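You operate a simulated robot arm through the tools that you are given. There is no shell and no other tool. Be economical: measure what you need, move in short steps, check, and stop when the job is done.

The job below is to be done with a simulated robot arm. You get a single attempt, and the scene is never put back.

JOB
Stand the bottle that says "sealer" from the grey bench beside the brown paper bundle. It goes on the side that lies toward x +0.7, y -0.7 (a direction in the base frame), with about 3 cm between them.
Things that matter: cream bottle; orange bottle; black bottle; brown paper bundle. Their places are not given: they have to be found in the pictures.

It is judged by the outcome, as a careful person would: the job done as asked, and still so three seconds after it is handed in. It fails if anything else is knocked over, pushed out of place, dropped, spilled or broken.

ROBOT AND FRAMES
A 6-joint arm with a two-finger parallel gripper, fixed in place. Base frame: the origin is at the foot of the arm, x ahead of it, y to its left, z up; the work surface is at about z = 0. Units: mm, degrees, N and s.
With the tool pointing down near the work surface it reaches from about 140 to 580 mm from the base axis. Its first joint turns from -66.0 to 66.0 degrees. Payload 2.1 kg.
The tool frame sits at the grasp point between the pads (the TCP): z along the fingers, y along the line on which they close. The tips reach 30 mm beyond it. Largest opening 94 mm; finger width 28, thickness 10; the body of the gripper, 50 by 96 mm, starts 55 mm behind the TCP.
Orientation is that of the tool frame in the base frame, as a unit quaternion [w, x, y, z]. With the fingers straight down and closing along the base's y, the tool's x points along the base's -x, its y along +y and its z along -z.

CONTROLS
- The arm moves only by the tool apply_moves. Its argument "motion" is a list of rows, each a list of 6 numbers: the shift along the base's x, y, z in units of 400 mm (1.0 is 400 mm), then the turn, a rotation vector about the base's x, y, z in units of 60 degrees (1.0 is 60 degrees). In form: [[x, y, z, ax, ay, az], ...]. A call has 1 to 10 rows; each row is the pose to reach, as a shift and turn from the pose commanded when the call began. "hand" is the finger opening in mm, from 0 to 94, set as the call begins (left out, the last holds). A call with a number of a shift or a turn outside -1 to 1 is refused whole. A row lasts 0.2 s, in which the tool goes at most 50 mm and 8.6 degrees; a call with a longer step from one row to the next is refused whole, and so is a gripper value outside its range. Where a pose cannot be reached the arm comes as near as it can. A force on the tool above 40 N (or 10 N above the force at the start of the call, whichever is more), or a blocked arm, ends the call early, and 0.2 s more pass. The fingers move at their own pace (about 72 mm/s each) and stop on an object; they squeeze with about 36 N. The grip force told is the motor's: it shows also when the fingers shut on nothing. Time passes only in rows, and 0.2 s behind the last, so rows that repeat a pose let the fingers close. It gives the time, the measured TCP pose, the force on the tool (base axes), the opening and the grip force at its end, in the units of the frame above (readings bear some noise), and new pictures: "show" is both (left out), scene, wrist or none.
- Cameras (640 x 400 px; columns grow to the right, rows downward): "scene" is fixed at [67.8, -391.9, 473.3]; the picture's right is [0.57, -0.82, 0.00], its down [-0.56, -0.39, -0.73] and it looks along [0.60, 0.42, -0.68] (base axes); focal length 339 px, centre (320, 200). "wrist" rides on the gripper at [-37, 0, -58] in the tool frame; the picture's right is [0.00, -1.00, 0.00], its down [0.97, 0.00, -0.24] and it looks along [0.24, 0.00, 0.97] (tool axes); focal length 218 px, centre (320, 200).
- measure_at(camera, pixels): for up to 12 pixels [column, row] of the newest picture of that camera ("zoom" is the newest enlarged one), the place [x, y, z] in the base frame of the surface seen there, good to about 2 mm. No time passes.
- enlarge(camera, box): a new picture of the part [left, top, right, bottom] of that camera's present view, enlarged. No time passes.
- finish_job(): hands the job in; it is judged then, once.

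Work in short steps. Measure before you move; look again where a grasp or a placing could have gone wrong, and mend it. You have 60 turns and 120 pictures in all, those below and enlarged ones among them. Open the gripper and draw the arm clear of the work before you hand the job in, unless the task says otherwise; then end with one line.

The tools are called after ">>>" as a command line: name --pt "numbers of a row" for each row, then --argument value for the rest, lists and objects as JSON in quotes. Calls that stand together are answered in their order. apply_moves: Moves the arm, as the interface text tells. Its arguments: {"type":"object","properties":{"motion":{"type":"array","items":{"type":"array","items":{"type":"number"}}},"hand":{"type":"number"},"show":{"type":"string","enum":["both","scene","wrist","none"]}},"required":["motion"]} The other tools are called the same way: measure_at (camera, pixels) gives the place of the surface under pixels of a picture; enlarge (camera, box) takes an enlarged picture of a part of a camera's view; finish_job () hands the job in.

At the start:

```text
clock: 0.0
tool_pos: [327.7, -159.1, 238.5]
tool_rot: [0.001, 0.0, 1.0, 0.0]
wrist_force: [0.0, 0.7, 0.1]
opening: 94.1
grasp_force: 0.0
```

scene: 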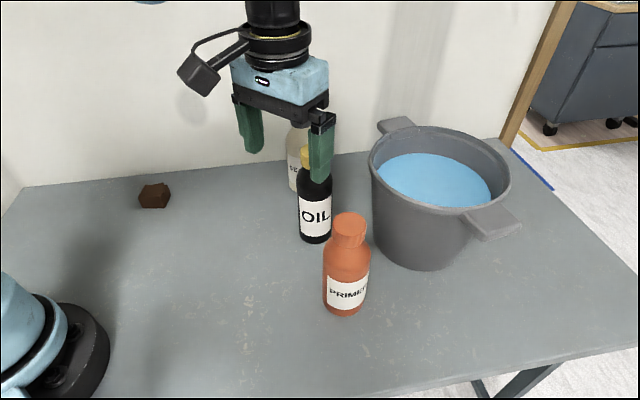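
wrist: 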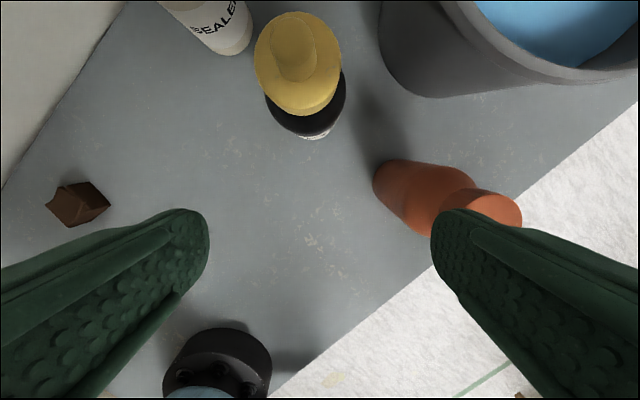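

The cream SEALER bottle is at wrist (220,20), scene (298,160); the brown bundle at scene (154,195). I measure these, and the obstacles.

>>> measure_at --camera "scene" --pixels '[[295, 186], [294, 140], [292, 165], [140, 204], [152, 208], [169, 204], [168, 186], [150, 187], [308, 158], [314, 235], [348, 220], [385, 140]]'

>>> measure_at --camera "wrist" --pixels '[[235, 50], [215, 20], [250, 35], [45, 207], [77, 227], [109, 206], [95, 182], [60, 188], [300, 40], [380, 180], [500, 210], [390, 70]]'

>>> enlarge --camera "scene" --box '[120, 110, 380, 272]'

```text
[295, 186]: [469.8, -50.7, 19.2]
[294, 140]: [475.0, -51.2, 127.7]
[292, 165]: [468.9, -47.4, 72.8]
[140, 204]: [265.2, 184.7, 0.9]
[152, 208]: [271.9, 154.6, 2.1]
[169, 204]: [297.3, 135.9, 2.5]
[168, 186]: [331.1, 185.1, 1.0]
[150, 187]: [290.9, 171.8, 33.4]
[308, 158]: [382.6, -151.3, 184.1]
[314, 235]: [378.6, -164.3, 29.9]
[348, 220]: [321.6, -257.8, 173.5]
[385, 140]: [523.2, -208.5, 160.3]
```

```text
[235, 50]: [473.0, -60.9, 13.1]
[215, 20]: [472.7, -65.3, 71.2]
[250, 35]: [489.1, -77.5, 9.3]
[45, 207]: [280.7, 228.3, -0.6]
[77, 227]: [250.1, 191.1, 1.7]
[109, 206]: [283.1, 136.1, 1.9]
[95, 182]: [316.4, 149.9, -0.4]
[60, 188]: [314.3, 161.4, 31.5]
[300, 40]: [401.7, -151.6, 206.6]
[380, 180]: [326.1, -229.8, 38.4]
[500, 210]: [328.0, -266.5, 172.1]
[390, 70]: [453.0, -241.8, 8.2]
```

```text
2.46 times, centred on (250, 191) of scene
```

zoom: 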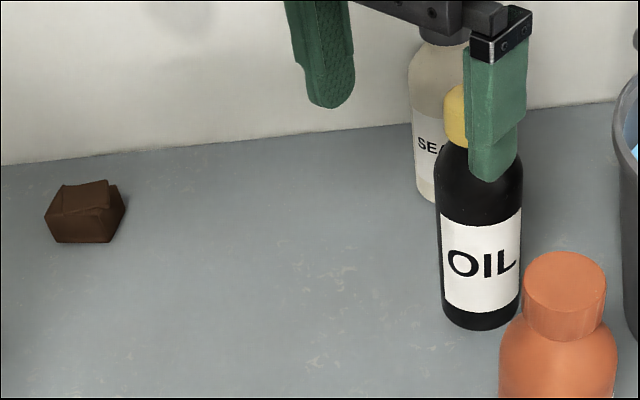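

The view of the sealer is partly blocked, and the black bottle (top z≈206) is close to it. I go up and left to get a clear look at both.

>>> apply_moves --pt "0 0 0.12 0 0 0" --pt "0 0.1 0.16 0 0 0" --pt "0 0.2 0.16 0 0 0" --pt "0 0.3 0.16 0 0 0" --pt "0 0.4 0.16 0 0 0" --pt "0 0.5 0.16 0 0 0" --pt "0 0.5 0.16 0 0 0"

```text
clock: 1.6
tool_pos: [327.2, 40.4, 302.2]
tool_rot: [0.001, -0.002, 1.0, 0.0]
wrist_force: [1.0, 0.3, -0.1]
opening: 93.8
grasp_force: 0.0
```

scene: 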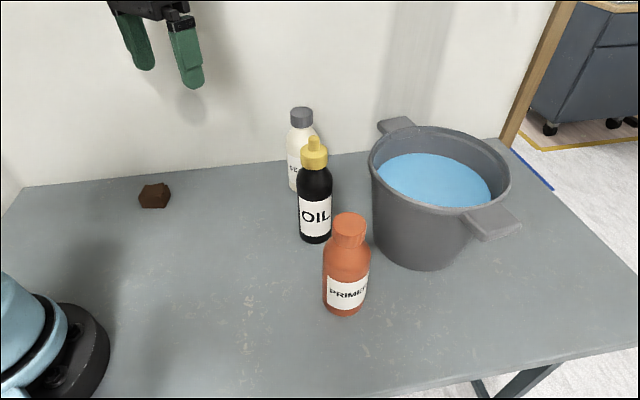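
wrist: 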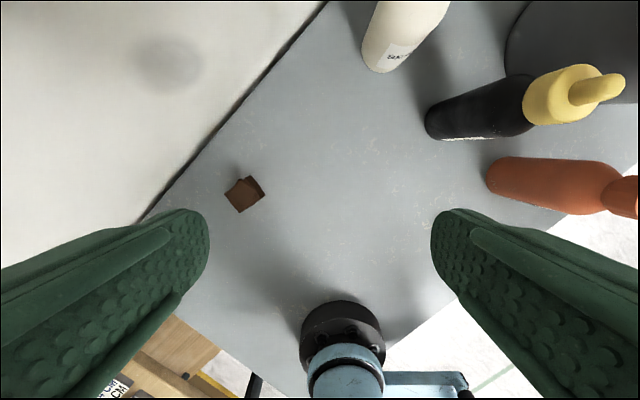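

Clear views now: sealer cap at scene (301,118), base at wrist (385,60); bundle at wrist (244,193). Measure details.

>>> measure_at --camera "scene" --pixels '[[301, 108], [290, 118], [301, 120], [312, 118], [289, 140], [300, 140], [313, 134], [290, 175], [296, 185], [250, 168], [150, 179], [310, 137]]'

>>> measure_at --camera "wrist" --pixels '[[224, 194], [239, 213], [265, 194], [248, 175], [237, 179], [244, 195], [363, 50], [377, 72], [395, 62], [255, 85], [200, 148], [420, 20]]'

>>> enlarge --camera "wrist" --box '[180, 130, 308, 210]'

>>> enlarge --camera "scene" --box '[240, 90, 400, 190]'

```text
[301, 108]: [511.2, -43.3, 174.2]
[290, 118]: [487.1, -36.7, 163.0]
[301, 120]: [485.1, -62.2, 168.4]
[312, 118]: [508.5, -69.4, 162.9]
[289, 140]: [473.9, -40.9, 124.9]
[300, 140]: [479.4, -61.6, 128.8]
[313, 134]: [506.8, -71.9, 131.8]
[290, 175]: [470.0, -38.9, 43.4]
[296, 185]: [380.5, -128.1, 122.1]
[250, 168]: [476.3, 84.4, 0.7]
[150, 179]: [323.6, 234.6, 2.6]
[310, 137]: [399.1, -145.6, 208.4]
```

```text
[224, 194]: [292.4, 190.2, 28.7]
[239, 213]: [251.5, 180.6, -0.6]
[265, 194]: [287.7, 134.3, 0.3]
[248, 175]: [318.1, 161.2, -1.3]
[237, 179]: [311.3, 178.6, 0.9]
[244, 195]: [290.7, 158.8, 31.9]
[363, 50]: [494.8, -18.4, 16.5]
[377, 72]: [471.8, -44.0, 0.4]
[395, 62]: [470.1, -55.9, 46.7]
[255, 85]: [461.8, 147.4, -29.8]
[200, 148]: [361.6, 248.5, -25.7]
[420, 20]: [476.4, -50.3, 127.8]
```

```text
5.00 times, centred on (244, 170) of wrist
```

zoom: 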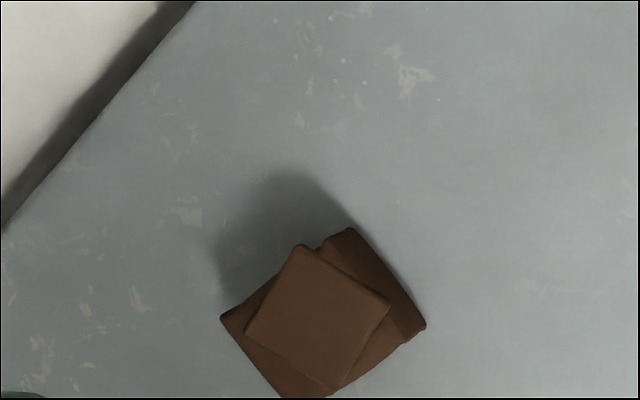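

```text
4.00 times, centred on (320, 140) of scene
```

zoom: 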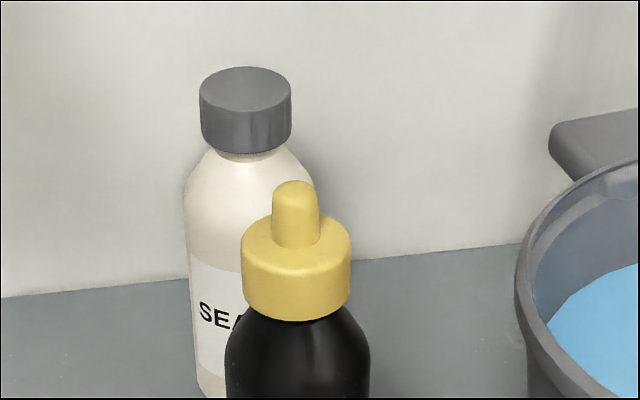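

I need the bundle's footprint precisely, so I enlarge it in the wrist view and measure the edges.

>>> enlarge --camera "wrist" --box '[196, 155, 292, 215]'

```text
6.67 times, centred on (244, 185) of wrist
```

zoom: 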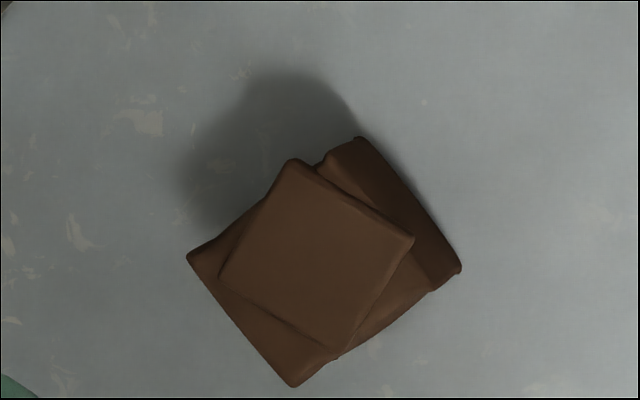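

Measure the zoomed bundle corners and edges.

>>> measure_at --camera "zoom" --pixels '[[360, 142], [456, 268], [430, 284], [412, 200], [405, 215], [192, 260], [292, 380], [310, 270], [330, 160], [425, 200], [468, 268], [362, 132]]'

>>> enlarge --camera "scene" --box '[130, 175, 178, 215]'

```text
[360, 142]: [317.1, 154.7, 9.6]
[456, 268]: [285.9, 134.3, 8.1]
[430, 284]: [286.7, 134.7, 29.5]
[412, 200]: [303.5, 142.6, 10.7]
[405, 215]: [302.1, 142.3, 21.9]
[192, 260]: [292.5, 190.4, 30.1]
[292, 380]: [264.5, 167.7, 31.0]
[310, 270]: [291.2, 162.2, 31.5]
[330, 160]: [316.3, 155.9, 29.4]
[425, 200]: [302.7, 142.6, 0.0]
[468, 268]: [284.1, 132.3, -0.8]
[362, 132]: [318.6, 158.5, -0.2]
```

```text
10.00 times, centred on (154, 195) of scene
```

zoom: 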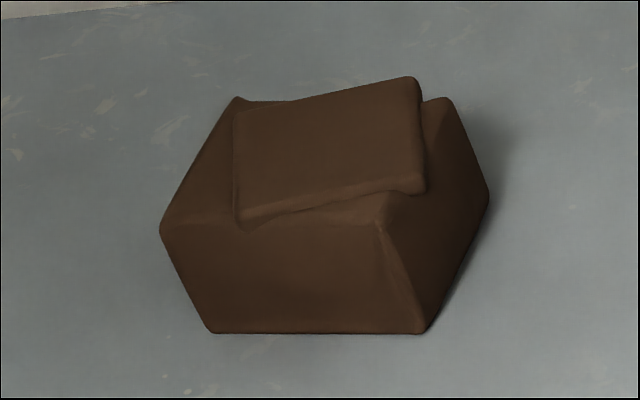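

Bundle centre ≈(290,162), right face ≈22.5 mm out; the sealer centre ≈(497,-51), radius ≈29, top z≈176. Target for the bottle is ≈(349,103). I move above the sealer at z≈265 first.

>>> apply_moves --pt "0.09 -0.05 -0.02 0 0 0" --pt "0.18 -0.1 -0.04 0 0 0" --pt "0.27 -0.15 -0.06 0 0 0" --pt "0.36 -0.19 -0.08 0 0 0" --pt "0.425 -0.2285 -0.09 0 0 0" --pt "0.425 -0.2285 -0.09 0 0 0" --hand 94

```text
clock: 3.0
tool_pos: [500.0, -51.2, 267.2]
tool_rot: [0.002, -0.002, 1.0, 0.001]
wrist_force: [0.3, -0.4, 0.3]
opening: 94.0
grasp_force: 0.1
```

scene: 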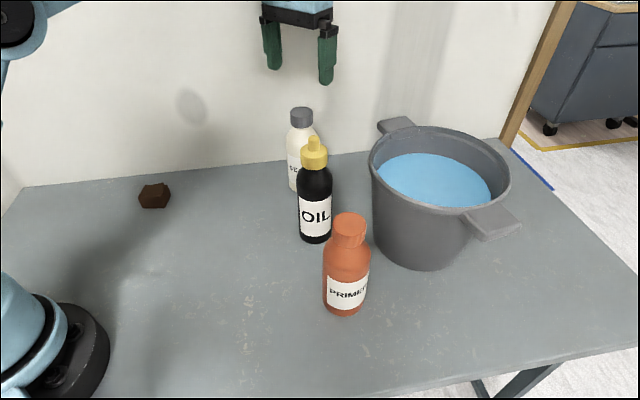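
wrist: 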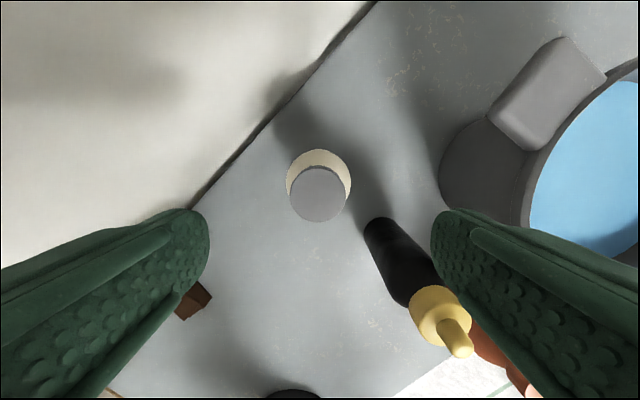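

Cap is at wrist (319,194), laterally centred; I check its edges and the shoulders.

>>> measure_at --camera "wrist" --pixels '[[319, 194], [293, 194], [344, 194], [319, 170], [319, 219], [289, 178], [350, 178], [319, 152], [270, 90], [470, 150]]'

```text
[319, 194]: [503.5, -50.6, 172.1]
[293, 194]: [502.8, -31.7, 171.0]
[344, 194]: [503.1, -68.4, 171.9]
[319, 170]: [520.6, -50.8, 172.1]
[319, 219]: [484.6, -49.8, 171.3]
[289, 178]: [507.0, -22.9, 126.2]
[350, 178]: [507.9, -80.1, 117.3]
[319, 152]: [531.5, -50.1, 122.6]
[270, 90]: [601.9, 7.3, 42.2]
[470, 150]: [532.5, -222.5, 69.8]
```

Cap centre ≈(502.5,-50), body radius ≈28.7, top z≈173. I descend to TCP z≈130 (palm then ≈185, clear of the cap).

>>> apply_moves --pt "0.006 0.001 -0.08 0 0 0" --pt "0.006 0.001 -0.16 0 0 0" --pt "0.006 0.001 -0.24 0 0 0" --pt "0.006 0.001 -0.3 0 0 0" --pt "0.006 0.001 -0.34 0 0 0" --pt "0.006 0.001 -0.34 0 0 0"

```text
clock: 4.4
tool_pos: [501.0, -51.0, 128.5]
tool_rot: [0.002, -0.001, 1.0, 0.0]
wrist_force: [0.0, 0.0, 0.1]
opening: 94.0
grasp_force: 0.1
```

scene: 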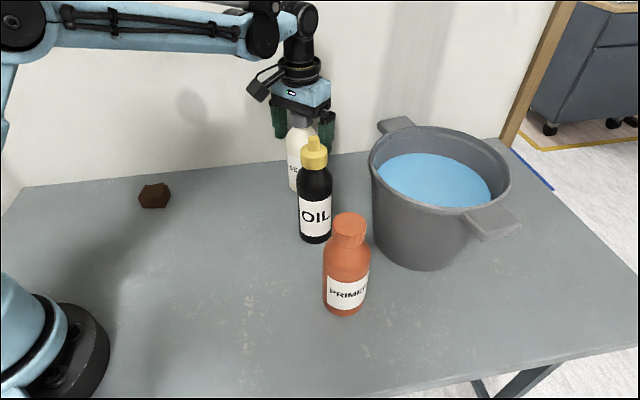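
wrist: 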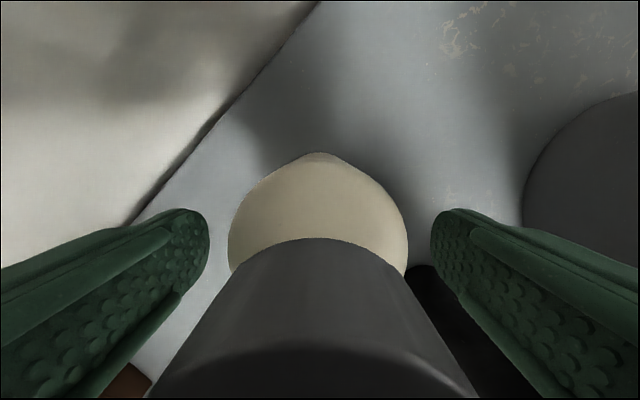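

The bottle sits centred between the fingers with no contact; I close on it.

>>> apply_moves --pt "0 0 0 0 0 0" --pt "0 0 0 0 0 0" --pt "0 0 0 0 0 0" --pt "0 0 0 0 0 0" --hand 40

```text
clock: 5.4
tool_pos: [500.8, -49.7, 128.1]
tool_rot: [0.002, -0.001, 1.0, 0.0]
wrist_force: [0.6, -0.1, -0.3]
opening: 63.1
grasp_force: 36.0
```

scene: 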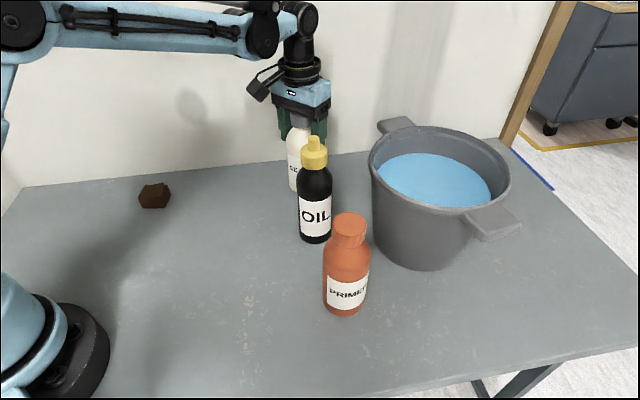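
wrist: 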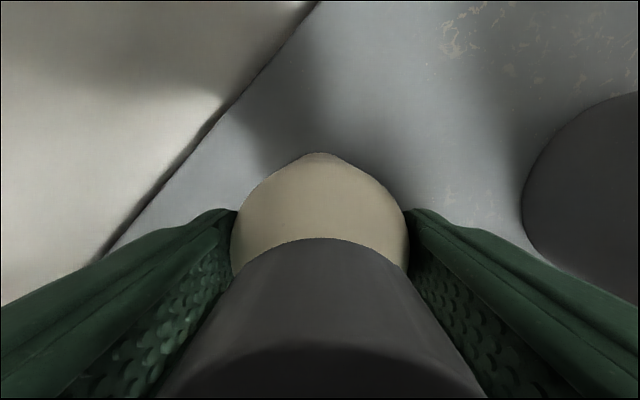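

Gripped: opening 63 mm, so radius ≈31.5; adjusted target ≈(350,102). Small slow lift to verify the hold.

>>> apply_moves --pt "0 0 0.03 0 0 0" --pt "0 0 0.07 0 0 0" --pt "0 0 0.12 0 0 0" --pt "0 0 0.12 0 0 0"

```text
clock: 6.4
tool_pos: [501.1, -50.7, 176.8]
tool_rot: [0.001, -0.001, 1.0, 0.0]
wrist_force: [0.7, 0.7, -2.5]
opening: 63.6
grasp_force: 36.1
```

scene: 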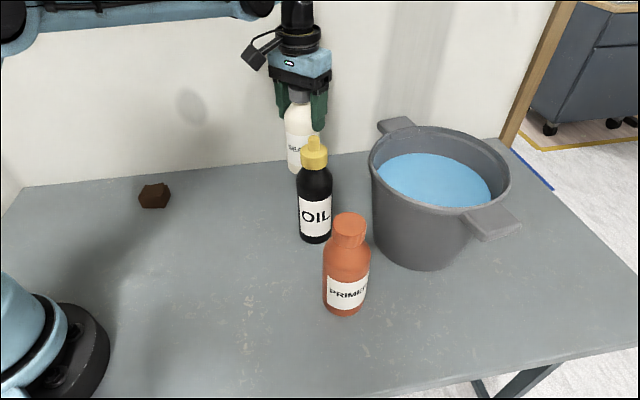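
wrist: 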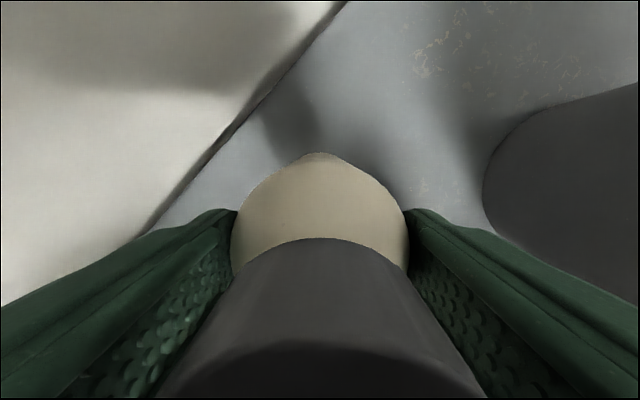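

Held firmly. I carry it at this height to above the target.

>>> apply_moves --pt "-0.03 0.03 0 0 0 0" --pt "-0.08 0.08 0 0 0 0" --pt "-0.14 0.14 0 0 0 0" --pt "-0.2 0.2 0 0 0 0" --pt "-0.26 0.26 0 0 0 0" --pt "-0.31 0.31 0 0 0 0" --pt "-0.35 0.35 0 0 0 0" --pt "-0.3775 0.38 0 0 0 0" --pt "-0.3775 0.38 0 0 0 0" --pt "-0.3775 0.38 0 0 0 0"

```text
clock: 8.6
tool_pos: [349.3, 101.5, 179.6]
tool_rot: [0.002, -0.001, 1.0, 0.0]
wrist_force: [0.1, 0.3, -3.7]
opening: 63.1
grasp_force: 36.5
```

scene: 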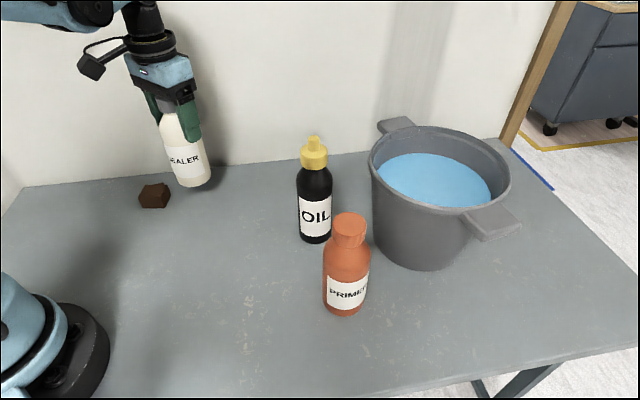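
wrist: 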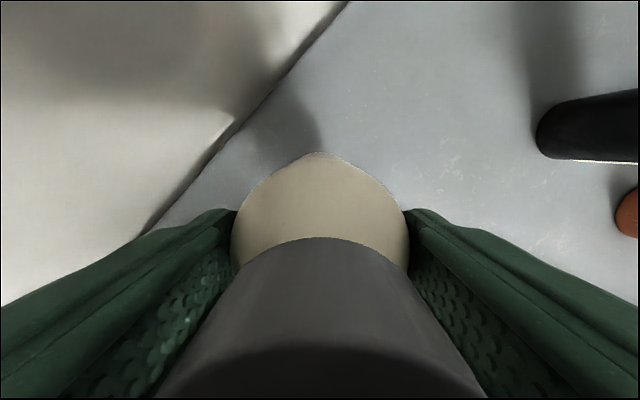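

On position. Lowering to near the original height, slowly at the end.

>>> apply_moves --pt "0 0 -0.04 0 0 0" --pt "0 0 -0.08 0 0 0" --pt "0 0 -0.1 0 0 0" --pt "0 0 -0.11 0 0 0" --pt "0 0 -0.116 0 0 0" --pt "0 0 -0.119 0 0 0" --pt "0 0 -0.119 0 0 0"

```text
clock: 10.2
tool_pos: [350.7, 101.5, 131.0]
tool_rot: [0.001, 0.0, 1.0, 0.0]
wrist_force: [0.4, -0.2, -3.1]
opening: 63.1
grasp_force: 35.8
```

scene: 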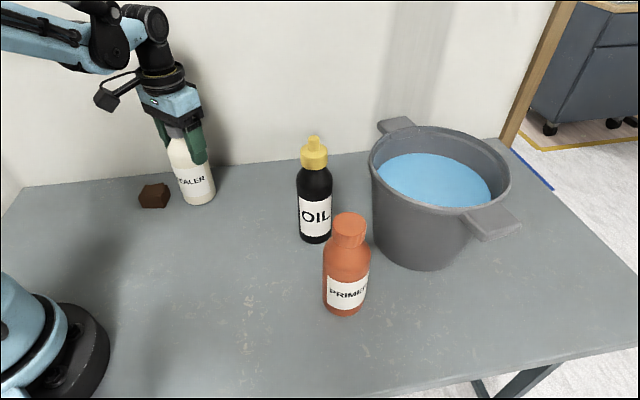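
wrist: 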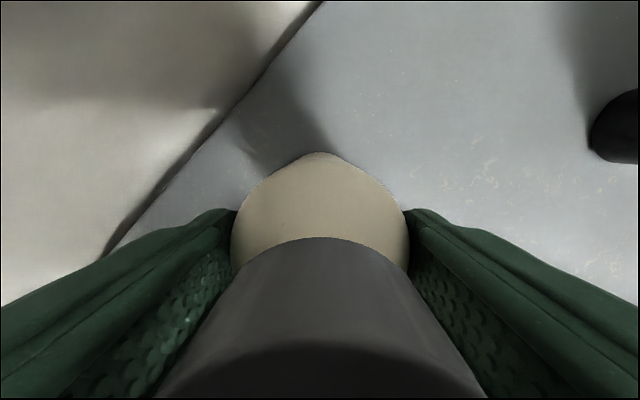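

The weight is still on the tool (z 131 vs. 128.3 at the pick). I lower a further 2.5 mm in fine steps.

>>> apply_moves --pt "0 0 -0.002 0 0 0" --pt "0 0 -0.004 0 0 0" --pt "0 0 -0.006 0 0 0" --pt "0 0 -0.006 0 0 0" --show "none"

>>> enlarge --camera "scene" --box '[120, 120, 248, 220]'

```text
clock: 11.2
tool_pos: [349.3, 102.1, 128.5]
tool_rot: [0.002, -0.001, 1.0, 0.0]
wrist_force: [0.5, 0.5, -3.7]
opening: 63.0
grasp_force: 35.8
```

```text
4.00 times, centred on (184, 170) of scene
```

zoom: 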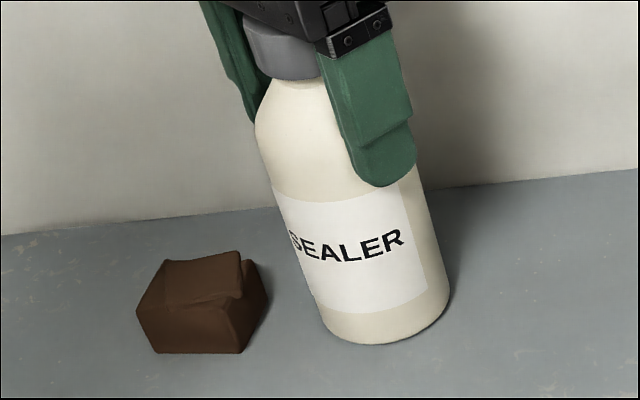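

Force still shows the weight (-3.7 N), so I keep lowering in 1 mm steps and watch the force.

>>> apply_moves --pt "0 0 -0.0025 0 0 0" --pt "0 0 -0.0025 0 0 0" --show "none"

```text
clock: 11.8
tool_pos: [348.8, 101.0, 128.3]
tool_rot: [0.001, -0.002, 1.0, 0.001]
wrist_force: [-3.5, 1.2, 31.2]
opening: 63.6
grasp_force: 36.0
```

Contact with the bench (+31 N). I ease back slightly to unload, then open.

>>> apply_moves --pt "0 0 0.002 0 0 0" --pt "0 0 0.002 0 0 0" --show "none"

>>> apply_moves --pt "0 0 0 0 0 0" --pt "0 0 0 0 0 0" --pt "0 0 0 0 0 0" --pt "0 0 0 0 0 0" --hand 94

```text
clock: 12.4
tool_pos: [348.7, 100.8, 127.5]
tool_rot: [0.001, 0.0, 1.0, 0.001]
wrist_force: [-0.4, 3.3, 13.4]
opening: 63.3
grasp_force: 36.1
```

```text
clock: 13.4
tool_pos: [349.2, 101.6, 127.7]
tool_rot: [0.001, -0.001, 1.0, 0.0]
wrist_force: [0.1, -0.2, -0.2]
opening: 94.3
grasp_force: 0.1
```

scene: 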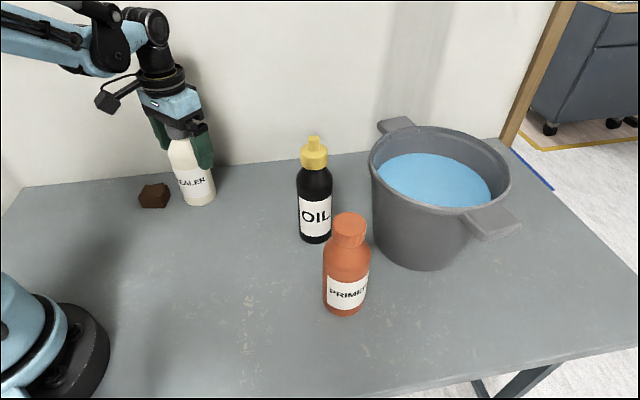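
wrist: 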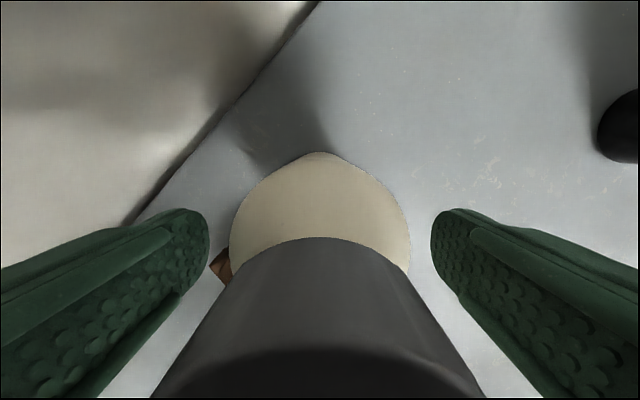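

The bottle stands, fingers open. I rise straight up, then back away.

>>> apply_moves --pt "0 0 0.06 0 0 0" --pt "0 0 0.15 0 0 0" --pt "0 0 0.25 0 0 0" --pt "0 0 0.35 0 0 0" --pt "0 -0.08 0.42 0 0 0" --pt "-0.05 -0.18 0.42 0 0 0" --pt "-0.1 -0.28 0.42 0 0 0" --pt "-0.1 -0.28 0.42 0 0 0"

>>> enlarge --camera "scene" --box '[100, 100, 260, 220]'

>>> measure_at --camera "zoom" --pixels '[[400, 100], [400, 300]]'

```text
clock: 15.2
tool_pos: [310.5, -9.5, 294.7]
tool_rot: [0.001, -0.001, 1.0, -0.001]
wrist_force: [-0.4, -0.4, 0.2]
opening: 93.8
grasp_force: 0.0
```

scene: 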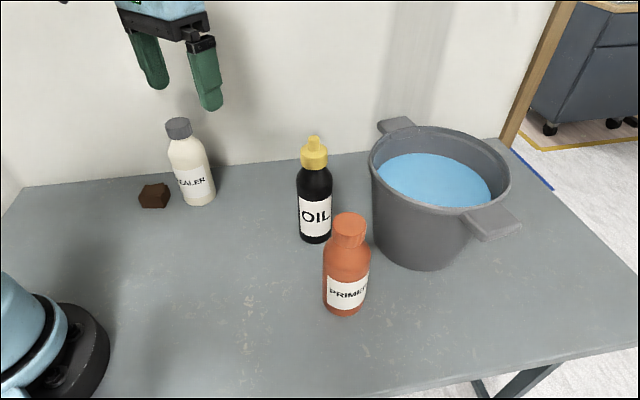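
wrist: 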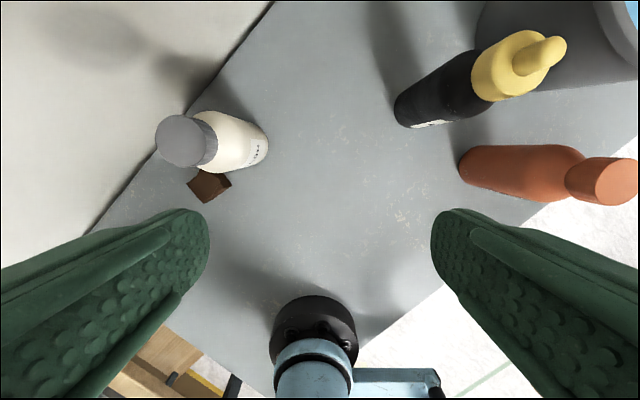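

```text
3.33 times, centred on (180, 160) of scene
```

zoom: 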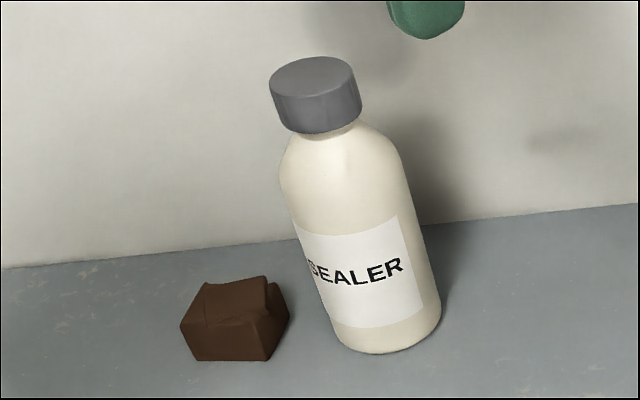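

```text
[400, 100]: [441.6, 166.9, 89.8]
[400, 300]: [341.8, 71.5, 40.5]
```

The bottle stands free; I check its position and uprightness on cap, body, and bundle.

>>> measure_at --camera "zoom" --pixels '[[312, 74], [274, 80], [352, 74], [330, 300], [380, 350], [436, 310], [283, 320], [264, 345], [225, 345], [335, 335], [350, 200]]'

```text
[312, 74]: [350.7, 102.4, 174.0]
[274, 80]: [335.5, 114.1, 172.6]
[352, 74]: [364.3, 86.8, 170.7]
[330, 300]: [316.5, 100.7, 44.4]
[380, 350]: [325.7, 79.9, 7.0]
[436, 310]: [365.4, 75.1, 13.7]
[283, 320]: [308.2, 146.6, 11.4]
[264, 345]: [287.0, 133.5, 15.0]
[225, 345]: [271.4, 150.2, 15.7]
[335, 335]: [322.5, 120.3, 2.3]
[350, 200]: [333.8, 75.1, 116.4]
```

The bottle is upright at (350.5,102) and the gap to the bundle face is ≈29–30 mm. The bundle and the other bottles have not moved, and the gripper is open and clear, so I hand in.

>>> finish_job

```text
The job is handed in.
```

The "sealer" bottle stands upright beside the brown paper bundle, on its +x/−y side, with a measured gap of about 3 cm; nothing else was moved.
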